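You operate a simulated robot arm through the tools that you are given. There is no shell and no other tool.

You run a simulated robot arm. Do the job below in one go: nothing can be reset, and whatever is moved stays where it is left.

TASK
Put things in order on the top of the filler bench. At the end: the cream fault plate (marked "STAIN") from the top of the filler bench stands where the blue fill line adapter stood; the blue fill line adapter stands where the orange bowl stood; the red valve cap stands where the cream fault plate stood; the orange bowl is on the green patch tray (marked "GOOD PRINTS"); whatever was shut is shut again. Leave all else as you found it, and nothing knocked over.

It is judged by the outcome, as a careful person would: the job done as asked, and still so three seconds after it is handed in. It fails if anything else is knocked over, pushed out of place, dropped, spilled or broken. A push-on lid holds only when it is set on centred and level and pressed home; a screw cap is set on level and turned clockwise until tight.

THE ROBOT
A 7-joint arm with a two-finger gripper, fixed in place. Base frame: the origin is at the foot of the arm, x ahead of it, y to its left, z up; the work surface is at about z = 0. Readings come in m, degrees, newtons and seconds.
With the tool pointing down near the work surface it reaches from about 0.16 to 0.38 m from the base axis. Its first joint turns from -72.0 to 72.0 degrees. Payload 0.6 kg.
The tool frame sits at the grasp point between the pads (the TCP): z along the fingers, y along the line on which they close. The tips reach 0.022 m beyond it. The gripper opens to 0.092 m; its body begins 0.065 m behind the TCP.
Orientation is told as [roll, pitch, yaw] about the base's x, y, z axes, in that order, counted from this pose: with the fingers straight down and closing along the base's y, the tool's x points along the base's -x, its y along +y and its z along -z.

THE INTERFACE
- The arm moves only by the tool step_arm. Its argument "steps" is a list of rows, each a list of 7 numbers: the turn, a rotation vector about the base's x, y, z in degrees, then the shift along the base's x, y, z in m, then the gripper command, from -1 (shut) to 1 (fully open), values between in proportion. In form: [[wx, wy, wz, dx, dy, dz, grip], ...]. A call has 1 to 20 rows; each row is the pose to reach, as a shift and turn from the pose commanded when the call began. A row lasts 0.2 s, in which the tool goes at most 0.05 m and 8.6 degrees; a call with a longer step from one row to the next is refused whole, and so is a gripper value outside its range. Where a pose cannot be reached the arm comes as near as it can. A force on the tool above 40 N (or 10 N above the force at the start of the call, whichever is more), or a blocked arm, ends the call early, and 0.2 s more pass. The fingers move at their own pace (about 0.0599 m/s each) and stop on an object; they squeeze with about 26 N. The grip force told is the motor's: it shows also when the fingers shut on nothing. Time passes only in rows, and 0.2 s behind the last, so rows that repeat a pose let the fingers close. It gives the time, the measured TCP pose, the force on the tool (base axes), the opening and the grip force at its end, in the units of the frame above (readings bear some noise), with the torque about the TCP (base axes, N m) and any sound that the robot's microphone picked up.
- Cameras (640 x 400 px; columns grow to the right, rows downward): "scene" is fixed at [0.0632, -0.2861, 0.3934]; the picture's right is [0.66, -0.75, 0.00], its down [-0.51, -0.44, -0.74] and it looks along [0.56, 0.49, -0.67] (base axes); focal length 214 px, centre (320, 200). "wrist" rides on the gripper at [0.071, 0.019, -0.102] in the tool frame; the picture's right is [-0.26, 0.97, 0.00], its down [-0.75, -0.20, -0.63] and it looks along [-0.60, -0.16, 0.78] (tool axes); focal length 280 px, centre (320, 200). There is no depth. A picture from a camera that has moved, and an enlarged one, comes with that camera's place and axes in the base frame and with its lens.
- camera(camera): a new picture of that camera. It takes no simulated time.
- zoom(camera, box): a new picture of the part [left, top, right, bottom] of that camera's present view, enlarged. It takes no simulated time.
- close_job(): hands the job in; it is judged then, once.

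Places have to be worked out from the pictures, the camera data and where the tool is seen. Open the gripper and draw the arm clear of the work before you hand the job in, unless the task says otherwise.

The tools are called as name(argument=value, ...) on one line, values as JSON. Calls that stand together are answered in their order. step_arm: Moves the arm, as the interface text tells. Its arguments: {"type":"object","properties":{"steps":{"type":"array","items":{"type":"array","items":{"type":"number"}}}},"required":["steps"]} The other tools are called the same way: camera (camera) takes a picture; zoom (camera, box) takes an enlarged picture of a part of a camera's view; close_job () hands the job in.

At the start:

```text
time: 0.0
position: [0.2249, -0.0622, 0.2839]
tcp_rot: [0.0, 0.0, 0.0]
wrist_force: [-0.1, -1.3, -0.6]
moment: [-0.04, -0.01, 0.02]
opening: 0.0921
grasp_force: 0.0
```

scene: 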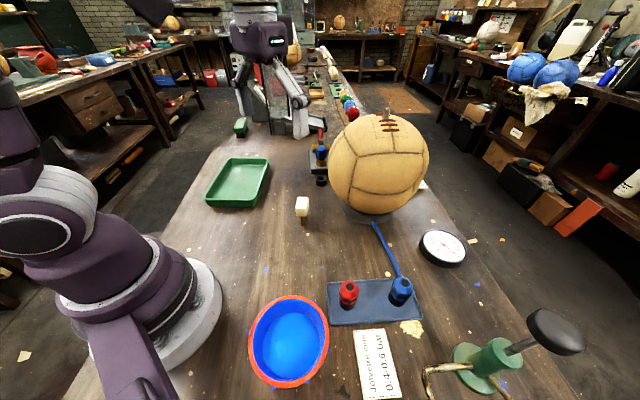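
wrist: 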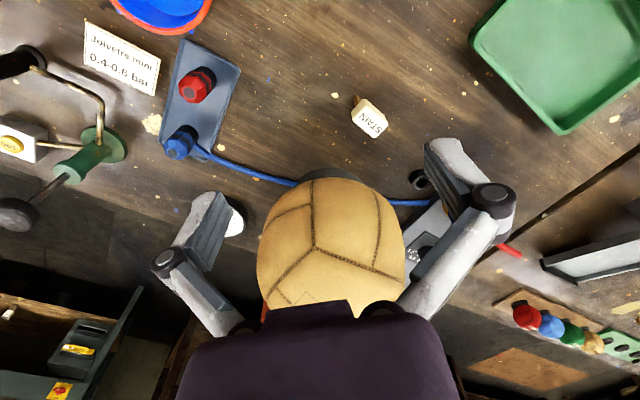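

I start by looking closer at the bench: the bowl, the tray, the plate with the red cap and blue adapter, and the cream plate.

zoom(camera="scene", box=[230, 180, 470, 400])

zoom(camera="scene", box=[190, 90, 350, 230])

zoom(camera="wrist", box=[0, 0, 400, 250])

zoom(camera="scene", box=[400, 200, 640, 400])

```text
1.82 times, centred on (350, 290) of scene
camera zoom: at [0.0632, -0.2861, 0.3934], right [0.66, -0.75, 0.0], down [-0.51, -0.44, -0.74], along [0.56, 0.49, -0.67], focal length 390 px, centre (266, 36)
```

zoom: 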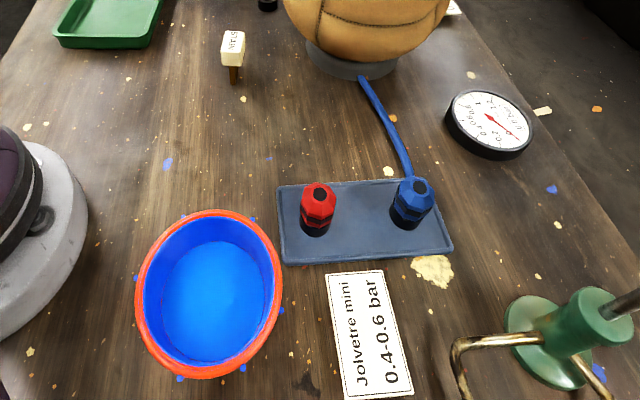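

```text
2.86 times, centred on (270, 160) of scene
camera zoom: at [0.0632, -0.2861, 0.3934], right [0.66, -0.75, 0.0], down [-0.51, -0.44, -0.74], along [0.56, 0.49, -0.67], focal length 613 px, centre (463, 314)
```

zoom: 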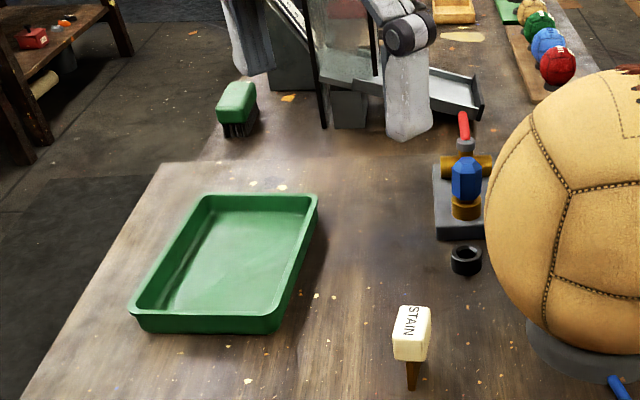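

```text
1.60 times, centred on (200, 125) of wrist
camera zoom: at [0.1528, -0.0428, 0.3865], right [0.26, 0.97, 0.0], down [0.75, -0.2, 0.63], along [0.6, -0.16, -0.78], focal length 449 px, centre (512, 320)
```

zoom: 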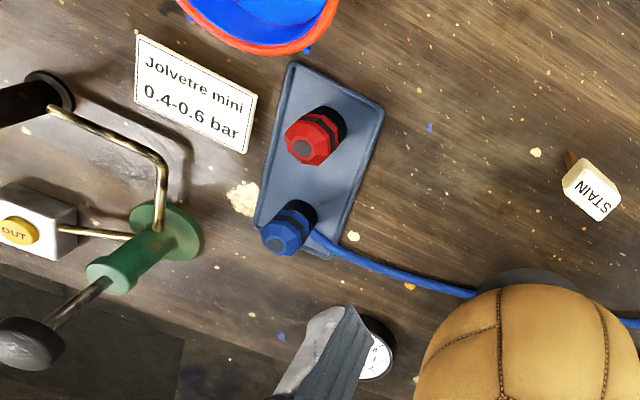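

```text
2.00 times, centred on (520, 300) of scene
camera zoom: at [0.0632, -0.2861, 0.3934], right [0.66, -0.75, 0.0], down [-0.51, -0.44, -0.74], along [0.56, 0.49, -0.67], focal length 429 px, centre (-80, 0)
```

zoom: 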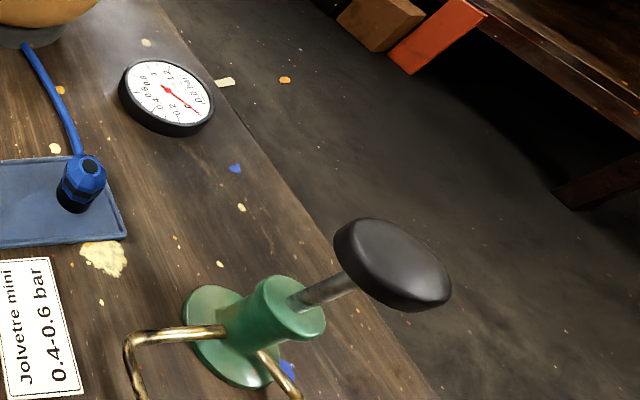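

The blue adapter appears to be at about (0.27,-0.275), the red cap at about (0.206,-0.215), the STAIN piece at about (0.292,-0.028) and the bowl at about (0.10,-0.19). I zoom in further to see whether the hose is attached and how the STAIN piece stands.

zoom(camera="wrist", box=[140, 30, 270, 170])

zoom(camera="wrist", box=[320, 80, 420, 150])

zoom(camera="scene", box=[320, 260, 440, 340])

zoom(camera="scene", box=[240, 290, 340, 395])

zoom(camera="scene", box=[275, 180, 335, 235])

```text
2.86 times, centred on (205, 100) of wrist
camera zoom: at [0.1528, -0.0428, 0.3865], right [0.26, 0.97, 0.0], down [0.75, -0.2, 0.63], along [0.6, -0.16, -0.78], focal length 801 px, centre (649, 486)
```

zoom: 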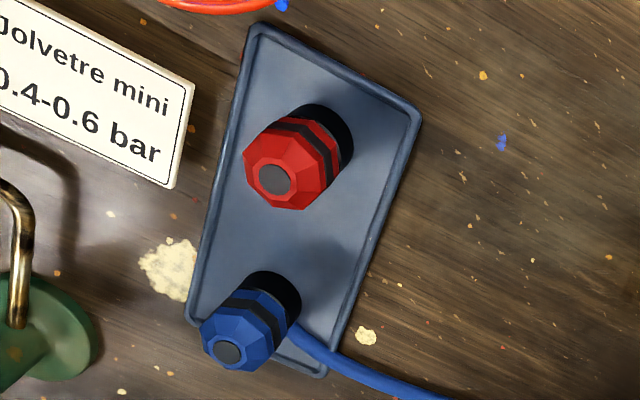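

```text
5.71 times, centred on (370, 115) of wrist
camera zoom: at [0.1528, -0.0428, 0.3865], right [0.26, 0.97, 0.0], down [0.75, -0.2, 0.63], along [0.6, -0.16, -0.78], focal length 1602 px, centre (34, 686)
```

zoom: 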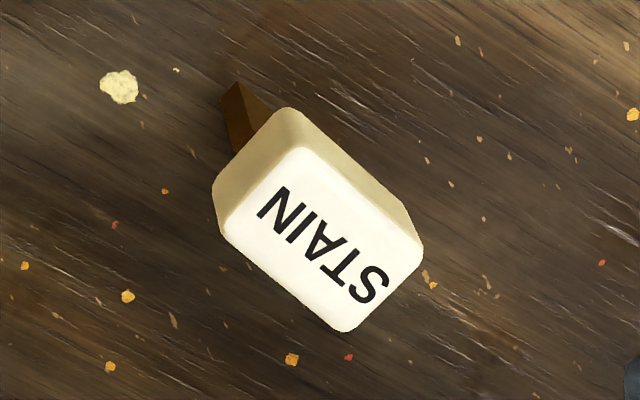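

```text
5.00 times, centred on (380, 300) of scene
camera zoom: at [0.0632, -0.2861, 0.3934], right [0.66, -0.75, 0.0], down [-0.51, -0.44, -0.74], along [0.56, 0.49, -0.67], focal length 1072 px, centre (20, -300)
```

zoom: 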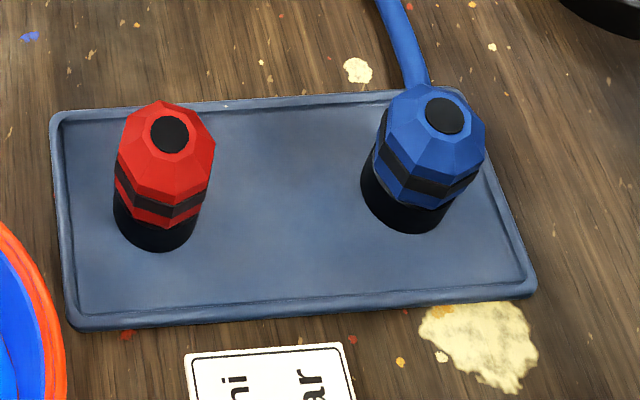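

```text
3.81 times, centred on (290, 342) of scene
camera zoom: at [0.0632, -0.2861, 0.3934], right [0.66, -0.75, 0.0], down [-0.51, -0.44, -0.74], along [0.56, 0.49, -0.67], focal length 817 px, centre (434, -343)
```

zoom: 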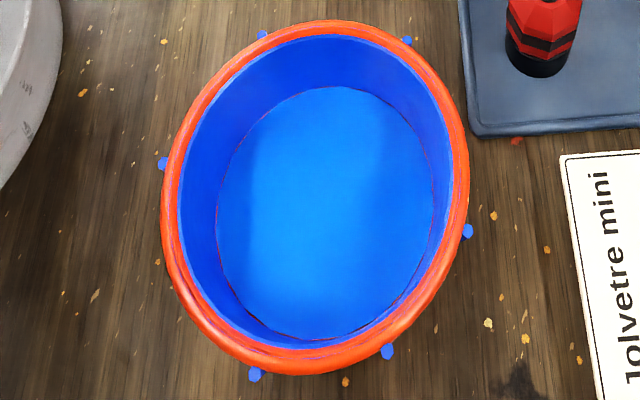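

```text
7.27 times, centred on (305, 208) of scene
camera zoom: at [0.0632, -0.2861, 0.3934], right [0.66, -0.75, 0.0], down [-0.51, -0.44, -0.74], along [0.56, 0.49, -0.67], focal length 1560 px, centre (429, 146)
```

zoom: 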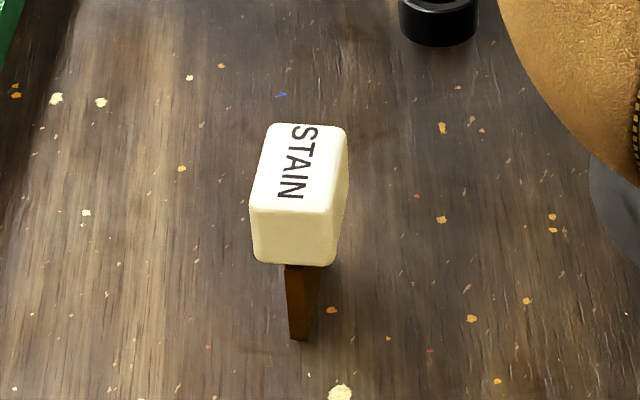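

Nothing seems to hold the blue adapter except the loose hose end near it, so I need a closer look. I turn the wrist to about -45° and move over the near side to view the bowl and the plate.

step_arm(steps=[[0, 0, -8, -0.01, -0.015, 0, 1], [0, 0, -16, -0.02, -0.03, -0.005, 1], [0, 0, -24, -0.03, -0.045, -0.01, 1], [0, 0, -32, -0.04, -0.06, -0.015, 1], [0, 0, -40, -0.05, -0.075, -0.02, 1], [0, 0, -45, -0.055, -0.085, -0.025, 1], [0, 0, -45, -0.055, -0.085, -0.025, 1]])

camera(camera="wrist")

camera(camera="scene")

```text
time: 1.6
position: [0.1683, -0.1492, 0.2594]
tcp_rot: [0.1, 0.0, -45.1]
wrist_force: [0.2, 0.6, -0.1]
moment: [-0.05, -0.04, -0.01]
opening: 0.0921
grasp_force: 0.0
```

```text
taken
camera wrist: at [0.1319, -0.0843, 0.3616], right [0.87, 0.5, 0.0], down [0.39, -0.68, 0.62], along [0.31, -0.54, -0.78], focal length 280 px, centre (320, 200)
```

wrist: 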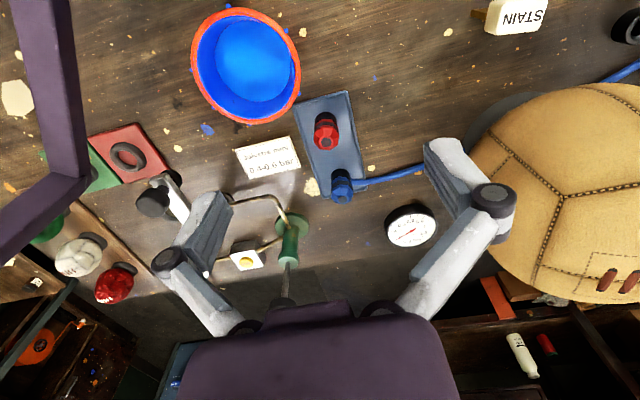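

```text
taken
```

scene: 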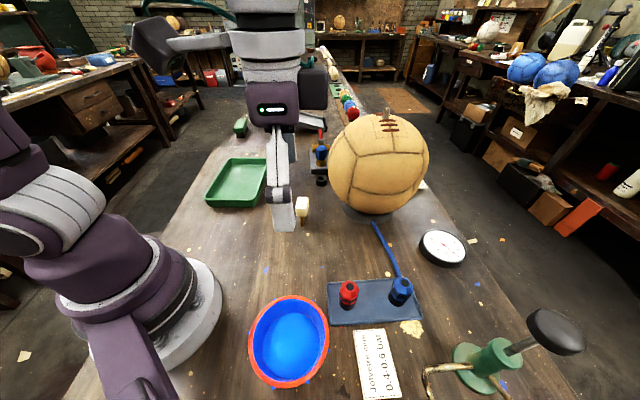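

Now a zoom on the bowl, and on the adapter with the hose, from this pose.

zoom(camera="wrist", box=[170, 0, 330, 130])

zoom(camera="wrist", box=[280, 80, 420, 210])

```text
3.08 times, centred on (250, 65) of wrist
camera zoom: at [0.1319, -0.0843, 0.3616], right [0.87, 0.5, 0.0], down [0.39, -0.68, 0.62], along [0.31, -0.54, -0.78], focal length 863 px, centre (535, 615)
```

zoom: 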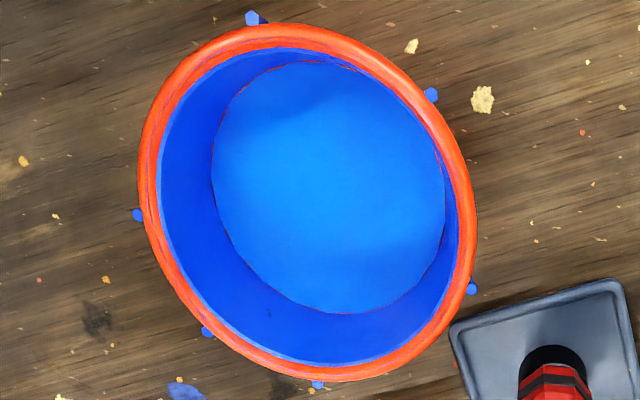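

```text
3.08 times, centred on (350, 145) of wrist
camera zoom: at [0.1319, -0.0843, 0.3616], right [0.87, 0.5, 0.0], down [0.39, -0.68, 0.62], along [0.31, -0.54, -0.78], focal length 863 px, centre (228, 369)
```

zoom: 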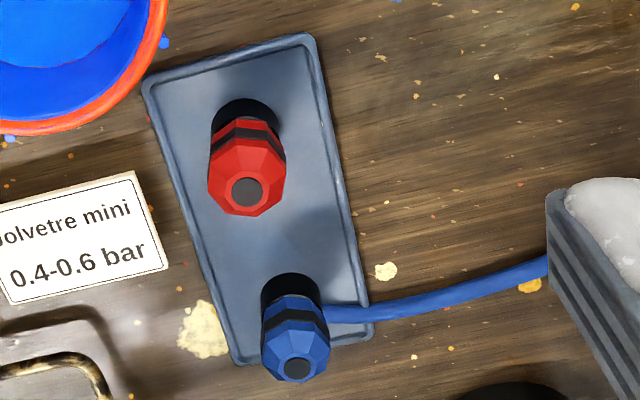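

The bowl has blue studs under its rim at bearings of about 9° and 69°, with the rest every 60°, so a rim grip at about 39° should fit between them. Now I swing over to look closely at the tray and the STAIN piece.

step_arm(steps=[[0, 0, 8, 0, 0.022, 0.0, 1], [0, 0, 16, 0, 0.044, 0.0, 1], [0, 0, 24, 0, 0.066, 0.0, 1], [0, 0, 32, 0, 0.088, 0.0, 1], [0, 0, 40, 0, 0.11, 0.0, 1], [0, 0, 48, 0, 0.132, 0.0, 1], [0, 0, 56, 0, 0.154, 0.0, 1], [0, 0, 64, 0, 0.176, 0.0, 1], [0, 0, 72, 0, 0.198, 0.0, 1], [0, 0, 80, 0, 0.22, 0.0, 1], [0, 0, 85, 0, 0.24, 0.0, 1], [0, 0, 85, 0, 0.24, 0.0, 1]])

camera(camera="wrist")

camera(camera="scene")

```text
time: 4.2
position: [0.1703, 0.0916, 0.2582]
tcp_rot: [0.1, 0.0, 40.1]
wrist_force: [-0.8, -0.2, -0.3]
moment: [0.0, 0.03, -0.03]
opening: 0.092
grasp_force: 0.0
```

```text
taken
camera wrist: at [0.1032, 0.0622, 0.3603], right [-0.42, 0.91, 0.0], down [0.71, 0.33, 0.63], along [0.57, 0.26, -0.78], focal length 280 px, centre (320, 200)
```

wrist: 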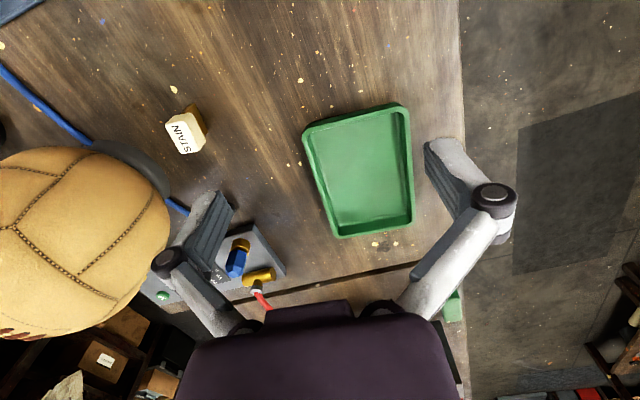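

```text
taken
```

scene: 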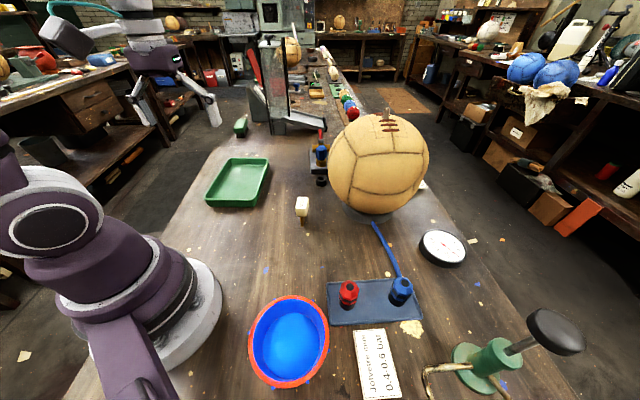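

Zooming on the tray and the STAIN piece from here.

zoom(camera="wrist", box=[280, 80, 440, 260])

zoom(camera="wrist", box=[150, 90, 220, 165])

```text
2.22 times, centred on (360, 170) of wrist
camera zoom: at [0.1032, 0.0622, 0.3603], right [-0.42, 0.91, 0.0], down [0.71, 0.33, 0.63], along [0.57, 0.26, -0.78], focal length 623 px, centre (231, 267)
```

zoom: 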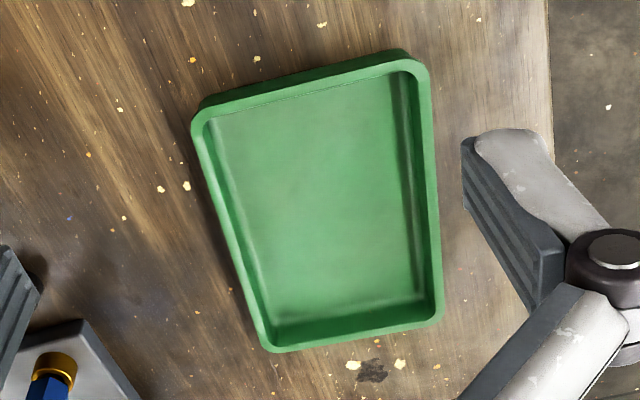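

```text
5.33 times, centred on (185, 128) of wrist
camera zoom: at [0.1032, 0.0622, 0.3603], right [-0.42, 0.91, 0.0], down [0.71, 0.33, 0.63], along [0.57, 0.26, -0.78], focal length 1495 px, centre (1040, 587)
```

zoom: 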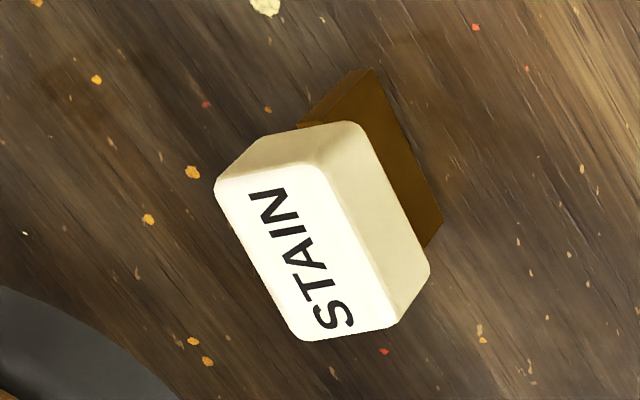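

The tray's rim is about 0.13 × 0.195 m, its long axis lies at about 39° and its centre is near (0.290, 0.222). The STAIN block's top is at about (0.298,-0.020,0.071), with its long axis at about 36°. Before gripping the bowl I want its side profile, so I turn back and look at it from a lower angle.

step_arm(steps=[[0, 0, -8.5, 0, -0.01, -0.008, 1], [0, 0, -17, 0, -0.02, -0.016, 1], [0, 0, -25.5, 0, -0.03, -0.024, 1], [0, 0, -34, 0, -0.04, -0.032, 1], [0, 0, -42.5, 0, -0.05, -0.04, 1], [0, 0, -51, 0, -0.06, -0.048, 1], [0, 0, -59.5, 0, -0.07, -0.056, 1], [0, 0, -68, 0, -0.08, -0.064, 1], [0, 0, -76.5, 0, -0.09, -0.072, 1], [0, 0, -85, 0, -0.09, -0.08, 1], [0, 0, -93.5, 0, -0.09, -0.08, 1], [0, 0, -100, 0, -0.09, -0.08, 1], [0, 0, -100, 0, -0.09, -0.08, 1]])

step_arm(steps=[[-6.5, -3.75, 0, 0, 0, 0, 1], [-13, -7.5, 0, 0, 0, 0, 1], [-19.5, -11.25, 0, 0, 0, 0, 1], [-26, -15, 0, 0, 0, 0, 1], [-26, -15, 0, 0, 0, 0, 1]])

camera(camera="wrist")

```text
time: 7.0
position: [0.1699, 0.002, 0.1792]
tcp_rot: [0.1, 0.0, -60.1]
wrist_force: [0.3, 1.2, -0.2]
moment: [0.02, -0.01, -0.01]
opening: 0.092
grasp_force: 0.1
```

```text
time: 8.2
position: [0.1708, 0.0017, 0.1788]
tcp_rot: [0.0, -30.1, -60.0]
wrist_force: [0.4, -0.4, -1.5]
moment: [-0.01, -0.01, -0.03]
opening: 0.0921
grasp_force: 0.1
```

```text
taken
camera wrist: at [0.1294, 0.1096, 0.2321], right [0.95, 0.29, 0.13], down [-0.01, -0.4, 0.92], along [0.32, -0.87, -0.37], focal length 280 px, centre (320, 200)
```

wrist: 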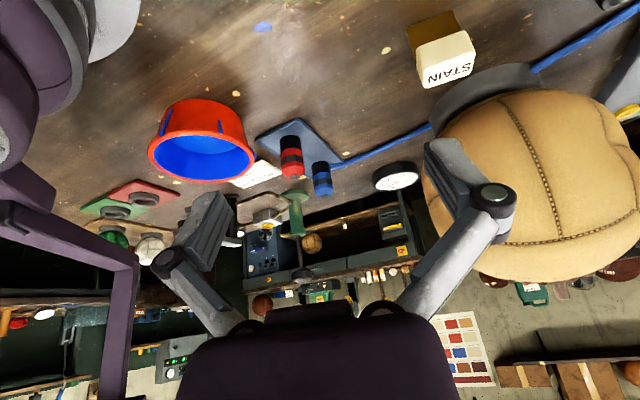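

The view is inverted, but it shows the bowl's orange side with blue vertical ribs, and the side of the STAIN piece. I zoom in on both.

zoom(camera="wrist", box=[130, 80, 270, 200])

zoom(camera="wrist", box=[240, 100, 440, 220])

zoom(camera="wrist", box=[390, 0, 500, 100])

```text
3.33 times, centred on (200, 140) of wrist
camera zoom: at [0.1294, 0.1096, 0.2321], right [0.95, 0.29, 0.13], down [-0.01, -0.4, 0.92], along [0.32, -0.87, -0.37], focal length 935 px, centre (720, 400)
```

zoom: 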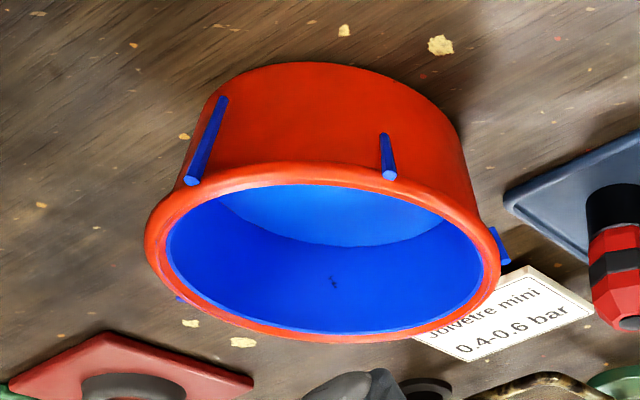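

```text
3.20 times, centred on (340, 160) of wrist
camera zoom: at [0.1294, 0.1096, 0.2321], right [0.95, 0.29, 0.13], down [-0.01, -0.4, 0.92], along [0.32, -0.87, -0.37], focal length 897 px, centre (256, 328)
```

zoom: 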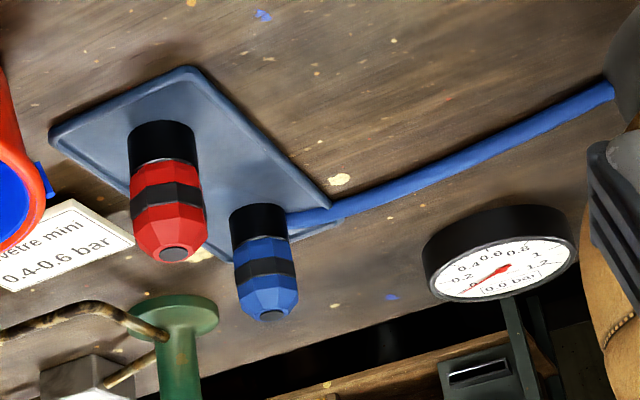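

```text
4.00 times, centred on (445, 50) of wrist
camera zoom: at [0.1294, 0.1096, 0.2321], right [0.95, 0.29, 0.13], down [-0.01, -0.4, 0.92], along [0.32, -0.87, -0.37], focal length 1122 px, centre (-180, 800)
```

zoom: 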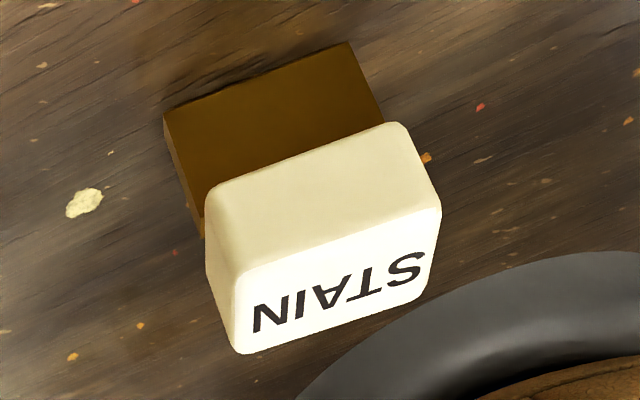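

The bowl flares by about 12°, is about 0.055 high and has an orange bead at its rim. I level the tool, go above the rim point at bearing 39° from the bowl centre with yaw -51°, and lean the fingers 12° to follow the wall.

step_arm(steps=[[6.5, 3.75, 0, 0, -0.01, 0, 1], [13, 7.5, 0, 0, -0.02, 0, 1], [19.5, 11.25, 0, 0, -0.03, 0, 1], [26, 15, 0, 0, -0.04, 0, 1], [26, 15, 0, -0.005, -0.06, 0, 1], [26, 15, 0, -0.01, -0.09, 0, 1], [26, 15, 0, -0.015, -0.12, 0, 1], [26, 15, 0, -0.02, -0.15, -0.01, 1], [26, 15, 0, -0.02, -0.15, -0.02, 1]])

step_arm(steps=[[0, 0, 4.5, 0, 0, -0.01, 0.2], [0, 0, 9, 0, 0, -0.02, 0.2], [0, 0, 9, 0, 0, -0.02, 0.2]])

step_arm(steps=[[-3.75, 4.65, 0, 0, 0, 0, 0.2], [-7.5, 9.3, 0, 0, 0, 0, 0.2], [-7.5, 9.3, 0, 0, 0, 0, 0.2]])

camera(camera="wrist")

camera(camera="scene")

```text
time: 10.2
position: [0.1497, -0.1502, 0.1591]
tcp_rot: [0.0, 0.1, -60.0]
wrist_force: [-0.2, -0.1, 0.4]
moment: [0.01, 0.01, 0.04]
opening: 0.0922
grasp_force: 0.2
```

```text
time: 11.0
position: [0.1502, -0.1481, 0.1391]
tcp_rot: [0.0, 0.1, -50.9]
wrist_force: [0.0, -0.2, 0.3]
moment: [-0.03, 0.02, 0.04]
opening: 0.0552
grasp_force: 0.0
```

```text
time: 11.8
position: [0.1498, -0.1475, 0.1391]
tcp_rot: [-12.0, 0.1, -51.0]
wrist_force: [-0.2, -0.3, 0.0]
moment: [0.0, 0.01, -0.01]
opening: 0.0552
grasp_force: 0.1
```

```text
taken
camera wrist: at [0.1351, -0.0667, 0.2354], right [0.9, 0.39, -0.2], down [0.42, -0.63, 0.65], along [0.13, -0.67, -0.73], focal length 280 px, centre (320, 200)
```

wrist: 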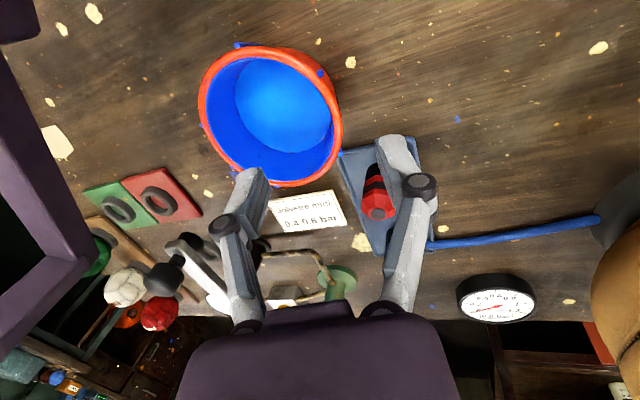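

```text
taken
```

scene: 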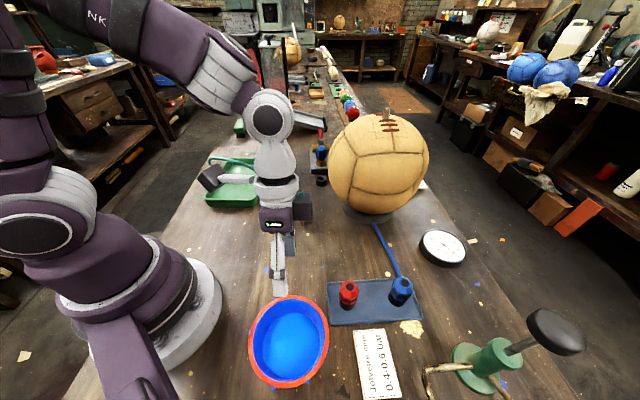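

Three views now put the bowl centre at about (0.105,-0.189). I line up on the slanted approach and descend part-way, then check the rim between the fingers.

step_arm(steps=[[0, 0, 0, 0.0106, 0.0032, 0, 0.2], [0, 0, 0, 0.0066, -0.0004, -0.025, 0.2], [0, 0, 0, 0.003, -0.0032, -0.047, 0.2], [0, 0, 0, 0.003, -0.0032, -0.047, 0.2]])

camera(camera="wrist")

zoom(camera="scene", box=[220, 200, 360, 400])

```text
time: 12.8
position: [0.1539, -0.1503, 0.0929]
tcp_rot: [-11.9, 0.1, -50.9]
wrist_force: [0.3, -0.6, 0.3]
moment: [0.0, -0.01, -0.02]
opening: 0.0554
grasp_force: 0.0
```

```text
taken
camera wrist: at [0.1382, -0.0695, 0.1889], right [0.9, 0.39, -0.2], down [0.42, -0.63, 0.65], along [0.13, -0.67, -0.73], focal length 280 px, centre (320, 200)
```

wrist: 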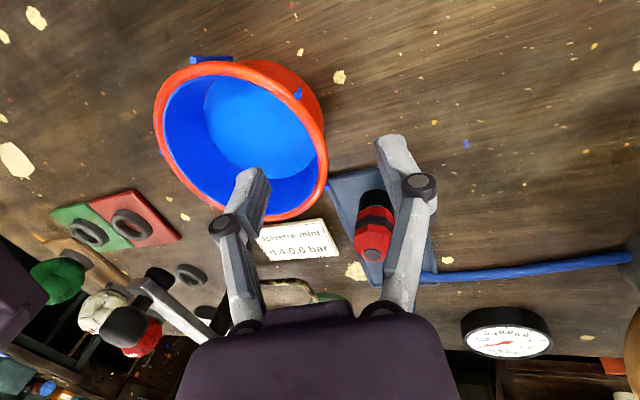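

```text
2.00 times, centred on (290, 300) of scene
camera zoom: at [0.0632, -0.2861, 0.3934], right [0.66, -0.75, 0.0], down [-0.51, -0.44, -0.74], along [0.56, 0.49, -0.67], focal length 429 px, centre (380, 0)
```

zoom: 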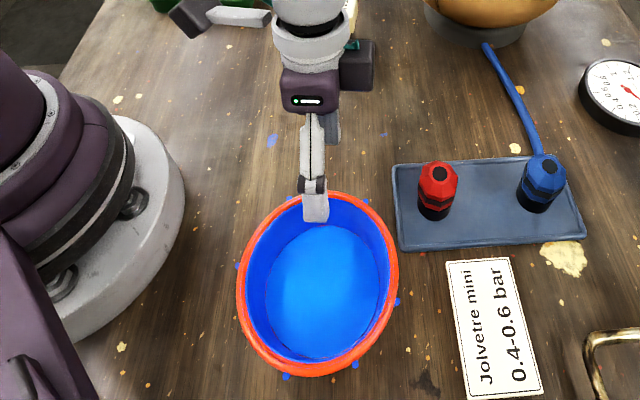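

The rim passes between the two fingers as planned. I go down another 3 cm and check again.

step_arm(steps=[[0, 0, 0, -0.0025, -0.002, -0.015, 0.2], [0, 0, 0, -0.005, -0.004, -0.03, 0.2], [0, 0, 0, -0.005, -0.004, -0.03, 0.2]])

camera(camera="wrist")

zoom(camera="scene", box=[240, 240, 340, 340])

```text
time: 13.6
position: [0.1485, -0.1558, 0.0618]
tcp_rot: [-11.9, 0.0, -50.9]
wrist_force: [0.1, -0.1, -0.1]
moment: [-0.01, -0.03, 0.02]
opening: 0.0554
grasp_force: 0.0
```

```text
taken
camera wrist: at [0.1332, -0.0744, 0.1587], right [0.9, 0.39, -0.2], down [0.42, -0.63, 0.65], along [0.13, -0.67, -0.73], focal length 280 px, centre (320, 200)
```

wrist: 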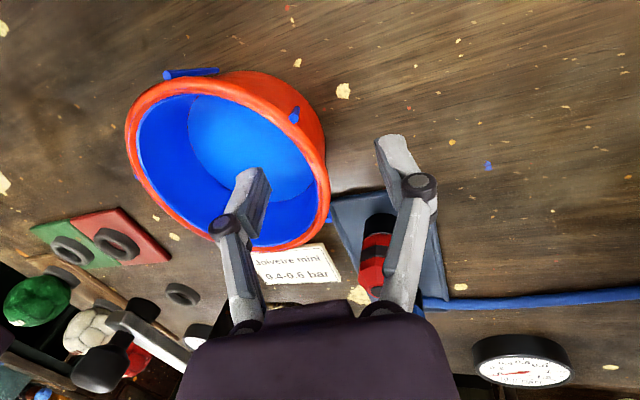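

```text
4.00 times, centred on (290, 290) of scene
camera zoom: at [0.0632, -0.2861, 0.3934], right [0.66, -0.75, 0.0], down [-0.51, -0.44, -0.74], along [0.56, 0.49, -0.67], focal length 858 px, centre (440, -160)
```

zoom: 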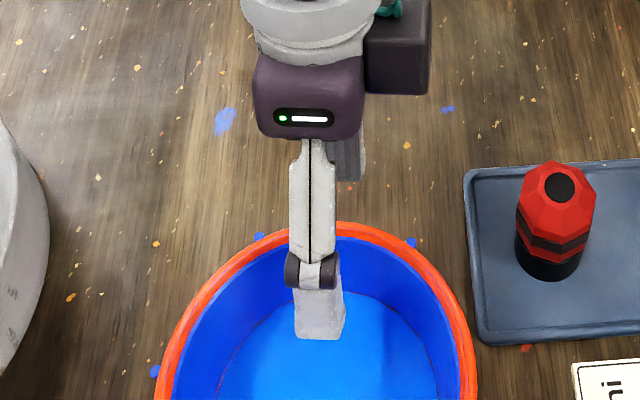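

The fingers straddle the rim midway between two ribs. I descend the last 1.7 cm and close.

step_arm(steps=[[0, 0, 0, -0.0027, -0.0022, -0.0165, 0.2], [0, 0, 0, -0.0027, -0.0022, -0.0165, 0.2], [0, 0, 0, -0.0027, -0.0022, -0.0165, -0.2], [0, 0, 0, -0.0027, -0.0022, -0.0165, -0.5], [0, 0, 0, -0.0027, -0.0022, -0.0165, -0.8], [0, 0, 0, -0.0027, -0.0022, -0.0165, -1], [0, 0, 0, -0.0027, -0.0022, -0.0165, -1]])

camera(camera="wrist")

zoom(camera="scene", box=[220, 200, 360, 400])

```text
time: 15.2
position: [0.1456, -0.1564, 0.0455]
tcp_rot: [-12.0, 0.0, -51.0]
wrist_force: [0.4, 0.5, -0.1]
moment: [0.04, -0.12, 0.02]
opening: 0.0062
grasp_force: 25.8
```

```text
taken
camera wrist: at [0.1308, -0.0757, 0.1423], right [0.9, 0.39, -0.2], down [0.42, -0.63, 0.65], along [0.13, -0.67, -0.73], focal length 280 px, centre (320, 200)
```

wrist: 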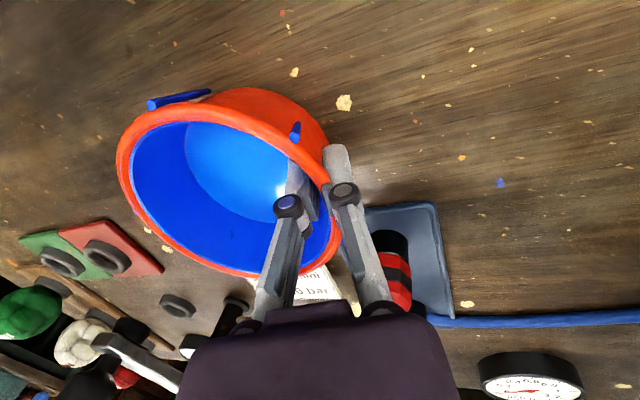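

```text
2.00 times, centred on (290, 300) of scene
camera zoom: at [0.0632, -0.2861, 0.3934], right [0.66, -0.75, 0.0], down [-0.51, -0.44, -0.74], along [0.56, 0.49, -0.67], focal length 429 px, centre (380, 0)
```

zoom: 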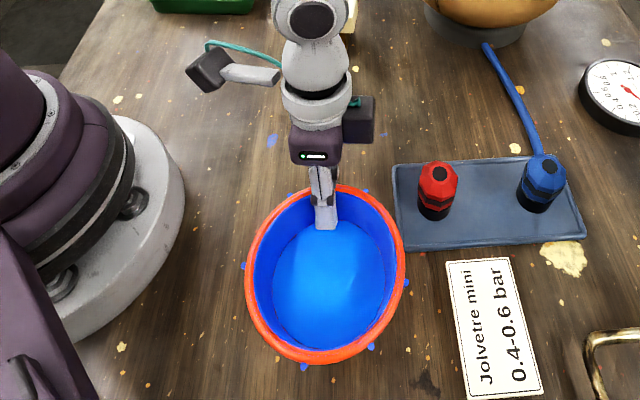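

The grip holds at 6 mm opening, but the scene view suggests the bowl moved a little as the fingers closed. I zoom in to check whether it is level and where it is.

zoom(camera="wrist", box=[100, 70, 360, 290])

zoom(camera="scene", box=[240, 290, 340, 395])

```text
1.82 times, centred on (230, 180) of wrist
camera zoom: at [0.1308, -0.0757, 0.1423], right [0.9, 0.39, -0.2], down [0.42, -0.63, 0.65], along [0.13, -0.67, -0.73], focal length 510 px, centre (484, 236)
```

zoom: 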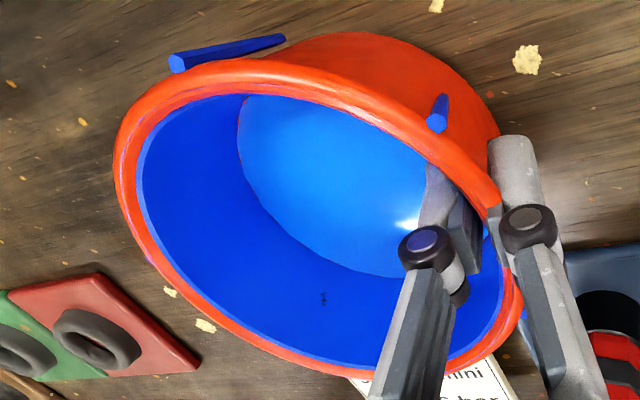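

```text
3.81 times, centred on (290, 342) of scene
camera zoom: at [0.0632, -0.2861, 0.3934], right [0.66, -0.75, 0.0], down [-0.51, -0.44, -0.74], along [0.56, 0.49, -0.67], focal length 817 px, centre (434, -343)
```

zoom: 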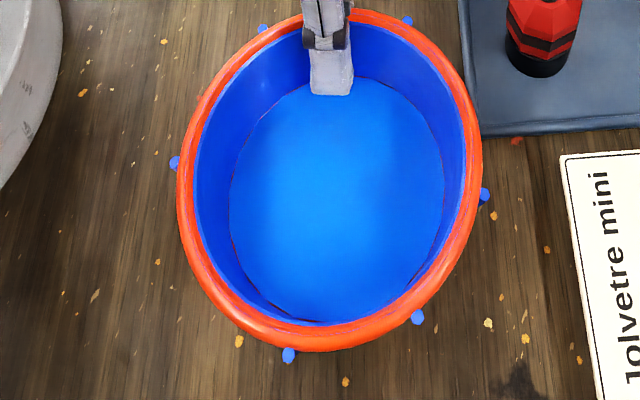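

The bowl has turned about 6° and been drawn a few millimetres along the grip, and it is still nearly level and held. I lift it slowly by 3 cm and check how it hangs.

step_arm(steps=[[0, 0, 0, 0, 0, 0.005, -1], [0, 0, 0, 0, 0, 0.012, -1], [0, 0, 0, 0, 0, 0.02, -1], [0, 0, 0, 0, 0, 0.03, -1], [0, 0, 0, 0, 0, 0.03, -1]])

camera(camera="scene")

camera(camera="wrist")

```text
time: 16.4
position: [0.146, -0.1555, 0.0765]
tcp_rot: [-12.0, 0.1, -51.0]
wrist_force: [0.2, 0.1, -2.3]
moment: [0.04, -0.07, 0.01]
opening: 0.0056
grasp_force: 25.8
```

```text
taken
```

scene: 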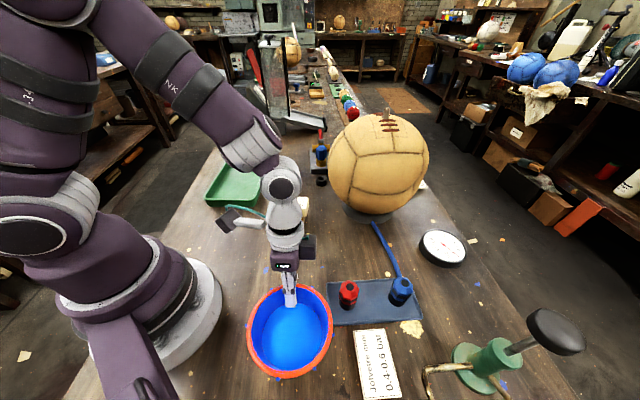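

```text
taken
camera wrist: at [0.13, -0.0753, 0.1721], right [0.9, 0.39, -0.2], down [0.42, -0.63, 0.65], along [0.13, -0.67, -0.73], focal length 280 px, centre (320, 200)
```

wrist: 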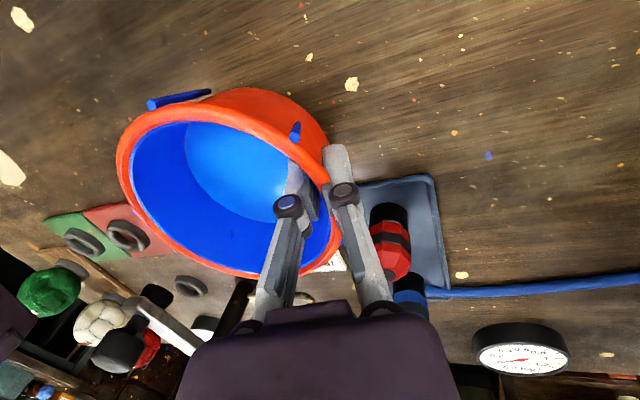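

The bowl hangs steady and nearly level, weighing about 2 N. I raise it further, then carry it in an almost straight line inside the ball to the tray, turning the hand by +141°.

step_arm(steps=[[0, 0, 0, 0, 0, 0.015, -1], [0, 0, 0, 0, 0, 0.03, -1], [0, 0, 0, 0, 0, 0.05, -1], [0, 0, 0, 0, 0, 0.07, -1], [0, 0, 0, 0, 0, 0.075, -1]])

step_arm(steps=[[0, 0, 7.8, 0.0048, 0.0204, 0, -1], [0, 0, 15.6, 0.0097, 0.0408, 0, -1], [0, 0, 23.4, 0.0145, 0.0612, 0, -1], [0, 0, 31.2, 0.0193, 0.0816, 0, -1], [0, 0, 39, 0.0242, 0.102, 0, -1], [0, 0, 46.8, 0.029, 0.1224, 0, -1], [0, 0, 54.6, 0.0338, 0.1428, 0, -1], [0, 0, 62.4, 0.0387, 0.1632, 0, -1], [0, 0, 70.2, 0.0435, 0.1836, 0, -1], [0, 0, 78, 0.0483, 0.204, 0, -1], [0, 0, 78, 0.0483, 0.204, 0, -1]])

camera(camera="scene")

```text
time: 17.6
position: [0.1453, -0.1582, 0.1515]
tcp_rot: [-12.0, 0.0, -51.0]
wrist_force: [-0.1, 0.4, -3.6]
moment: [0.04, -0.06, 0.05]
opening: 0.0063
grasp_force: 25.8
```

```text
time: 20.0
position: [0.193, 0.0473, 0.1499]
tcp_rot: [-11.9, 0.0, 27.1]
wrist_force: [0.8, 0.3, -2.5]
moment: [0.08, 0.07, 0.0]
opening: 0.006
grasp_force: 26.0
```

```text
taken
```

scene: 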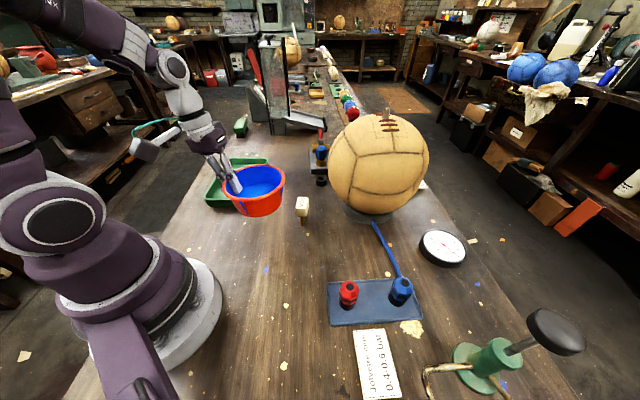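

The bowl is carried level. I continue the rest of the way to above the tray.

step_arm(steps=[[0, 0, 7.8, 0.0048, 0.0204, 0, -1], [0, 0, 15.6, 0.0097, 0.0408, 0, -1], [0, 0, 23.4, 0.0145, 0.0612, 0, -1], [0, 0, 31.2, 0.0193, 0.0816, 0, -1], [0, 0, 39, 0.0242, 0.102, 0, -1], [0, 0, 46.8, 0.029, 0.1224, 0, -1], [0, 0, 54.6, 0.0338, 0.1428, 0, -1], [0, 0, 63, 0.0387, 0.163, 0, -1], [0, 0, 63, 0.0387, 0.163, 0, -1]])

camera(camera="scene")

camera(camera="wrist")

```text
time: 22.0
position: [0.2312, 0.2091, 0.151]
tcp_rot: [-11.9, 0.0, 90.1]
wrist_force: [0.1, 0.1, -1.2]
moment: [-0.03, 0.09, -0.01]
opening: 0.0057
grasp_force: 26.1
```

```text
taken
```

scene: 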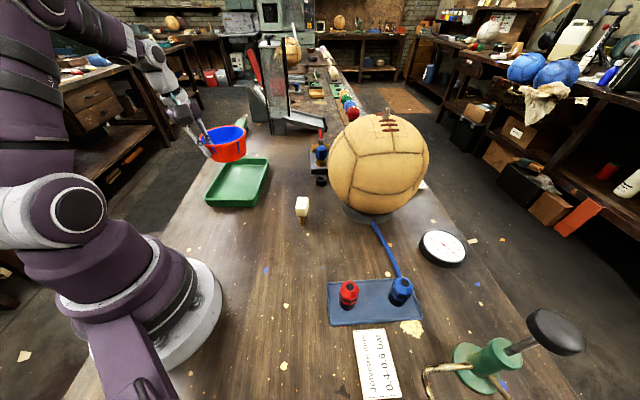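

```text
taken
camera wrist: at [0.1914, 0.1395, 0.2472], right [-0.94, 0.26, -0.2], down [0.07, 0.75, 0.65], along [0.32, 0.6, -0.73], focal length 280 px, centre (320, 200)
```

wrist: 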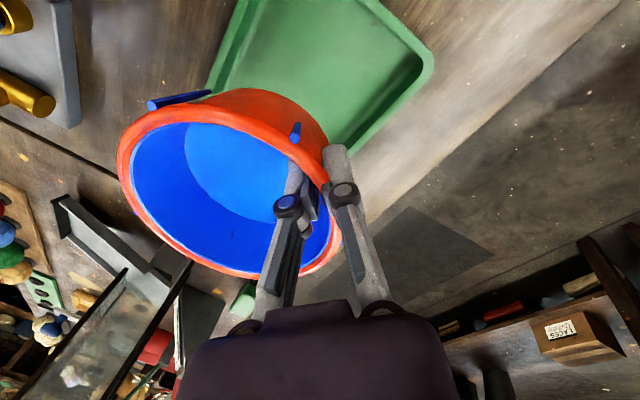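

Zooming on the bowl above the tray to fix its centre and level.

zoom(camera="scene", box=[170, 100, 290, 220])

zoom(camera="wrist", box=[100, 0, 460, 290])

```text
3.33 times, centred on (230, 160) of scene
camera zoom: at [0.0632, -0.2861, 0.3934], right [0.66, -0.75, 0.0], down [-0.51, -0.44, -0.74], along [0.56, 0.49, -0.67], focal length 715 px, centre (620, 333)
```

zoom: 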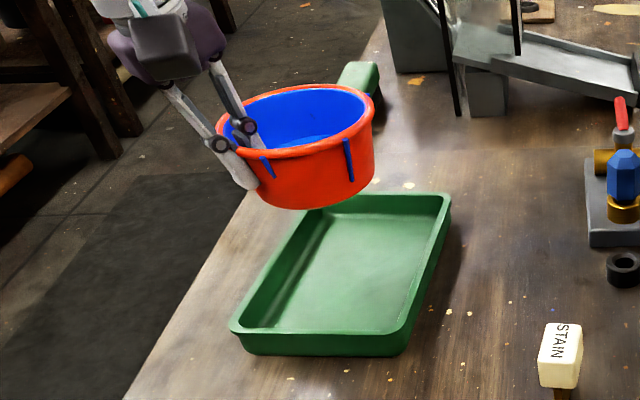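

```text
1.38 times, centred on (280, 145) of wrist
camera zoom: at [0.1914, 0.1395, 0.2472], right [-0.94, 0.26, -0.2], down [0.07, 0.75, 0.65], along [0.32, 0.6, -0.73], focal length 387 px, centre (375, 276)
```

zoom: 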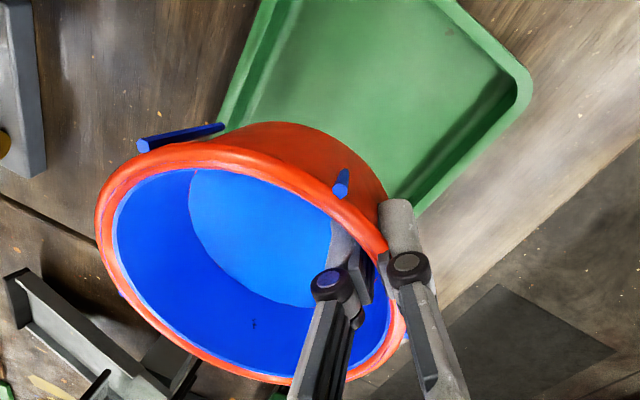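

The bowl is level, its centre is at about (0.277,0.220), and the tray centre works out to about (0.296,0.227) with a rim only about 2 cm high. I shift about 12 mm in x and lower the bowl to just above the tray floor.

step_arm(steps=[[0, 0, 0, 0.006, 0.0007, 0, -1], [0, 0, 0, 0.0119, 0.0014, 0, -1], [0, 0, 0, 0.0119, 0.0014, -0.02, -1], [0, 0, 0, 0.0119, 0.0014, -0.04, -1], [0, 0, 0, 0.0119, 0.0014, -0.06, -1], [0, 0, 0, 0.0119, 0.0014, -0.08, -1], [0, 0, 0, 0.0119, 0.0014, -0.08, -1]])

zoom(camera="scene", box=[170, 100, 290, 220])

camera(camera="wrist")

```text
time: 23.6
position: [0.2438, 0.2111, 0.0704]
tcp_rot: [-11.8, -0.1, 89.9]
wrist_force: [-0.9, 0.2, -2.0]
moment: [-0.04, 0.1, -0.01]
opening: 0.0061
grasp_force: 26.0
```

```text
3.33 times, centred on (230, 160) of scene
camera zoom: at [0.0632, -0.2861, 0.3934], right [0.66, -0.75, 0.0], down [-0.51, -0.44, -0.74], along [0.56, 0.49, -0.67], focal length 715 px, centre (620, 333)
```

zoom: 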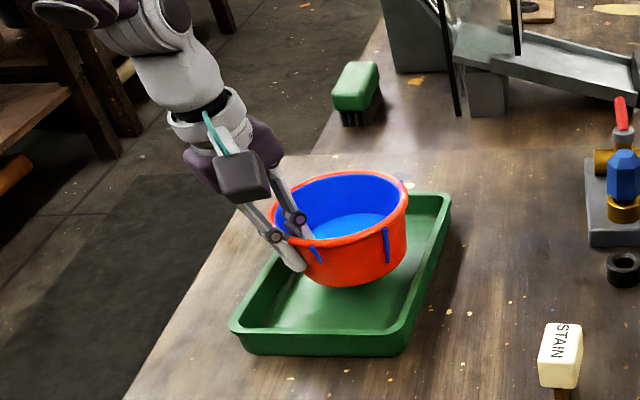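

```text
taken
camera wrist: at [0.2036, 0.1417, 0.1663], right [-0.94, 0.26, -0.2], down [0.07, 0.75, 0.65], along [0.32, 0.6, -0.73], focal length 280 px, centre (320, 200)
```

wrist: 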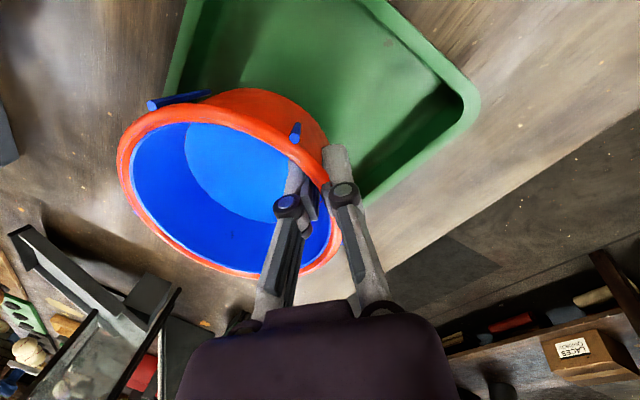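

The bowl is centred over the tray floor. I lower it slowly to about 1–2 mm above where I expect the floor and read the force.

step_arm(steps=[[0, 0, 0, 0, 0, -0.006, -1], [0, 0, 0, 0, 0, -0.012, -1], [0, 0, 0, 0, 0, -0.016, -1], [0, 0, 0, 0, 0, -0.018, -1], [0, 0, 0, 0, 0, -0.018, -1]])

zoom(camera="scene", box=[170, 100, 290, 220])

```text
time: 24.8
position: [0.2441, 0.2109, 0.0528]
tcp_rot: [-11.9, 0.0, 90.0]
wrist_force: [-0.1, -0.8, -2.2]
moment: [-0.02, 0.08, 0.02]
opening: 0.0061
grasp_force: 25.8
```

```text
3.33 times, centred on (230, 160) of scene
camera zoom: at [0.0632, -0.2861, 0.3934], right [0.66, -0.75, 0.0], down [-0.51, -0.44, -0.74], along [0.56, 0.49, -0.67], focal length 715 px, centre (620, 333)
```

zoom: 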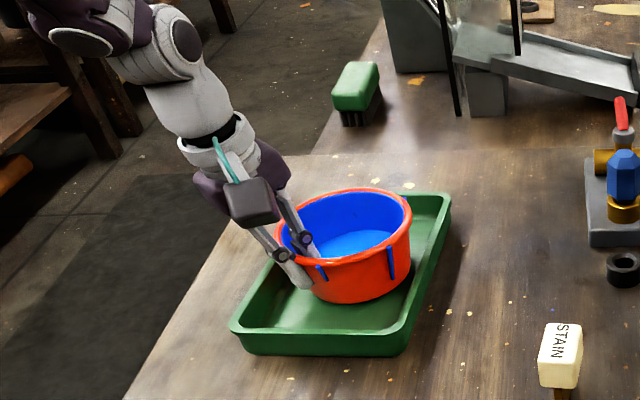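

Still hanging free, with no contact force yet. I creep down in 1 mm steps until the weight transfers.

step_arm(steps=[[0, 0, 0, 0, 0, -0.001, -1], [0, 0, 0, 0, 0, -0.002, -1], [0, 0, 0, 0, 0, -0.002, -1]])

step_arm(steps=[[0, 0, 0, 0, 0, -0.001, -1], [0, 0, 0, 0, 0, -0.001, -1]])

step_arm(steps=[[0, 0, 0, 0, 0, -0.001, -1], [0, 0, 0, 0, 0, -0.001, -1]])

```text
time: 25.6
position: [0.244, 0.2104, 0.0512]
tcp_rot: [-11.9, 0.0, 90.0]
wrist_force: [0.3, 0.3, -1.6]
moment: [-0.04, 0.1, -0.04]
opening: 0.0061
grasp_force: 26.0
```

```text
time: 26.2
position: [0.2438, 0.2111, 0.0511]
tcp_rot: [-12.1, 0.0, 89.9]
wrist_force: [-2.7, -4.0, 20.8]
moment: [0.22, -0.01, 0.0]
opening: 0.0059
grasp_force: 26.0
```

```text
time: 26.8
position: [0.245, 0.211, 0.0492]
tcp_rot: [-12.0, 0.0, 90.0]
wrist_force: [-0.9, -1.5, 23.9]
moment: [0.08, -0.12, 0.0]
opening: 0.0059
grasp_force: 26.1
```

Contact at about z 0.050, now pressing with about 24 N. I back off slightly to ease the pressure, then open the fingers gently.

step_arm(steps=[[0, 0, 0, 0, 0, 0.001, -1], [0, 0, 0, 0, 0, 0.0015, -1], [0, 0, 0, 0, 0, 0.0015, -1]])

step_arm(steps=[[0, 0, 0, 0, 0, 0, -0.85], [0, 0, 0, 0, 0, 0, -0.7], [0, 0, 0, 0, 0, 0, -0.5], [0, 0, 0, 0, 0, 0, -0.3], [0, 0, 0, 0, 0, 0, -0.1], [0, 0, 0, 0, 0, 0, -0.1]])

zoom(camera="scene", box=[170, 100, 290, 220])

camera(camera="wrist")

```text
time: 27.6
position: [0.2441, 0.2108, 0.0502]
tcp_rot: [-12.0, 0.1, 90.0]
wrist_force: [0.2, -0.5, -1.4]
moment: [-0.03, 0.11, 0.04]
opening: 0.0056
grasp_force: 25.9
```

```text
time: 29.0
position: [0.2432, 0.2105, 0.0515]
tcp_rot: [-11.9, 0.1, 89.9]
wrist_force: [-0.1, 0.0, -0.6]
moment: [0.03, 0.02, -0.01]
opening: 0.0415
grasp_force: 0.1
```

```text
3.33 times, centred on (230, 160) of scene
camera zoom: at [0.0632, -0.2861, 0.3934], right [0.66, -0.75, 0.0], down [-0.51, -0.44, -0.74], along [0.56, 0.49, -0.67], focal length 715 px, centre (620, 333)
```

zoom: 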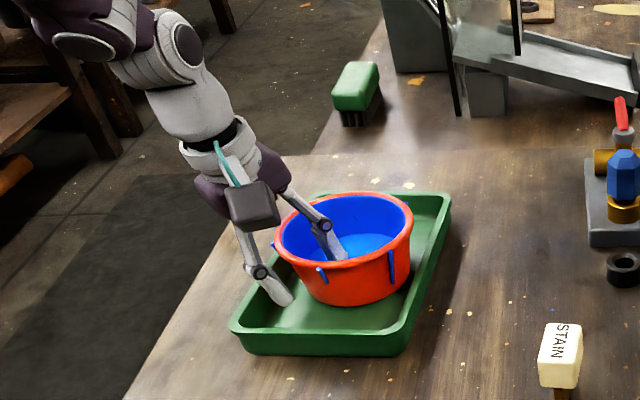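

```text
taken
camera wrist: at [0.2027, 0.1412, 0.1465], right [-0.94, 0.26, -0.2], down [0.07, 0.75, 0.65], along [0.32, 0.6, -0.73], focal length 280 px, centre (320, 200)
```

wrist: 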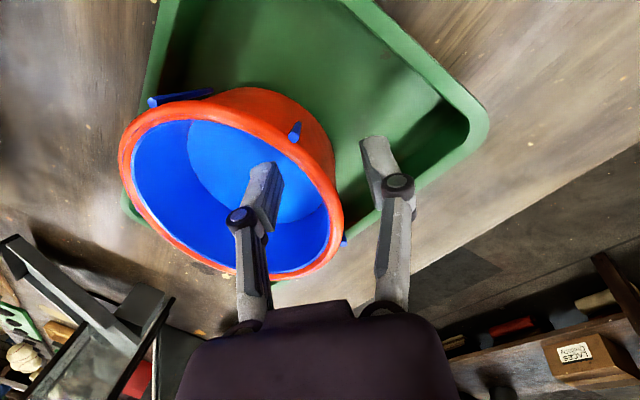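

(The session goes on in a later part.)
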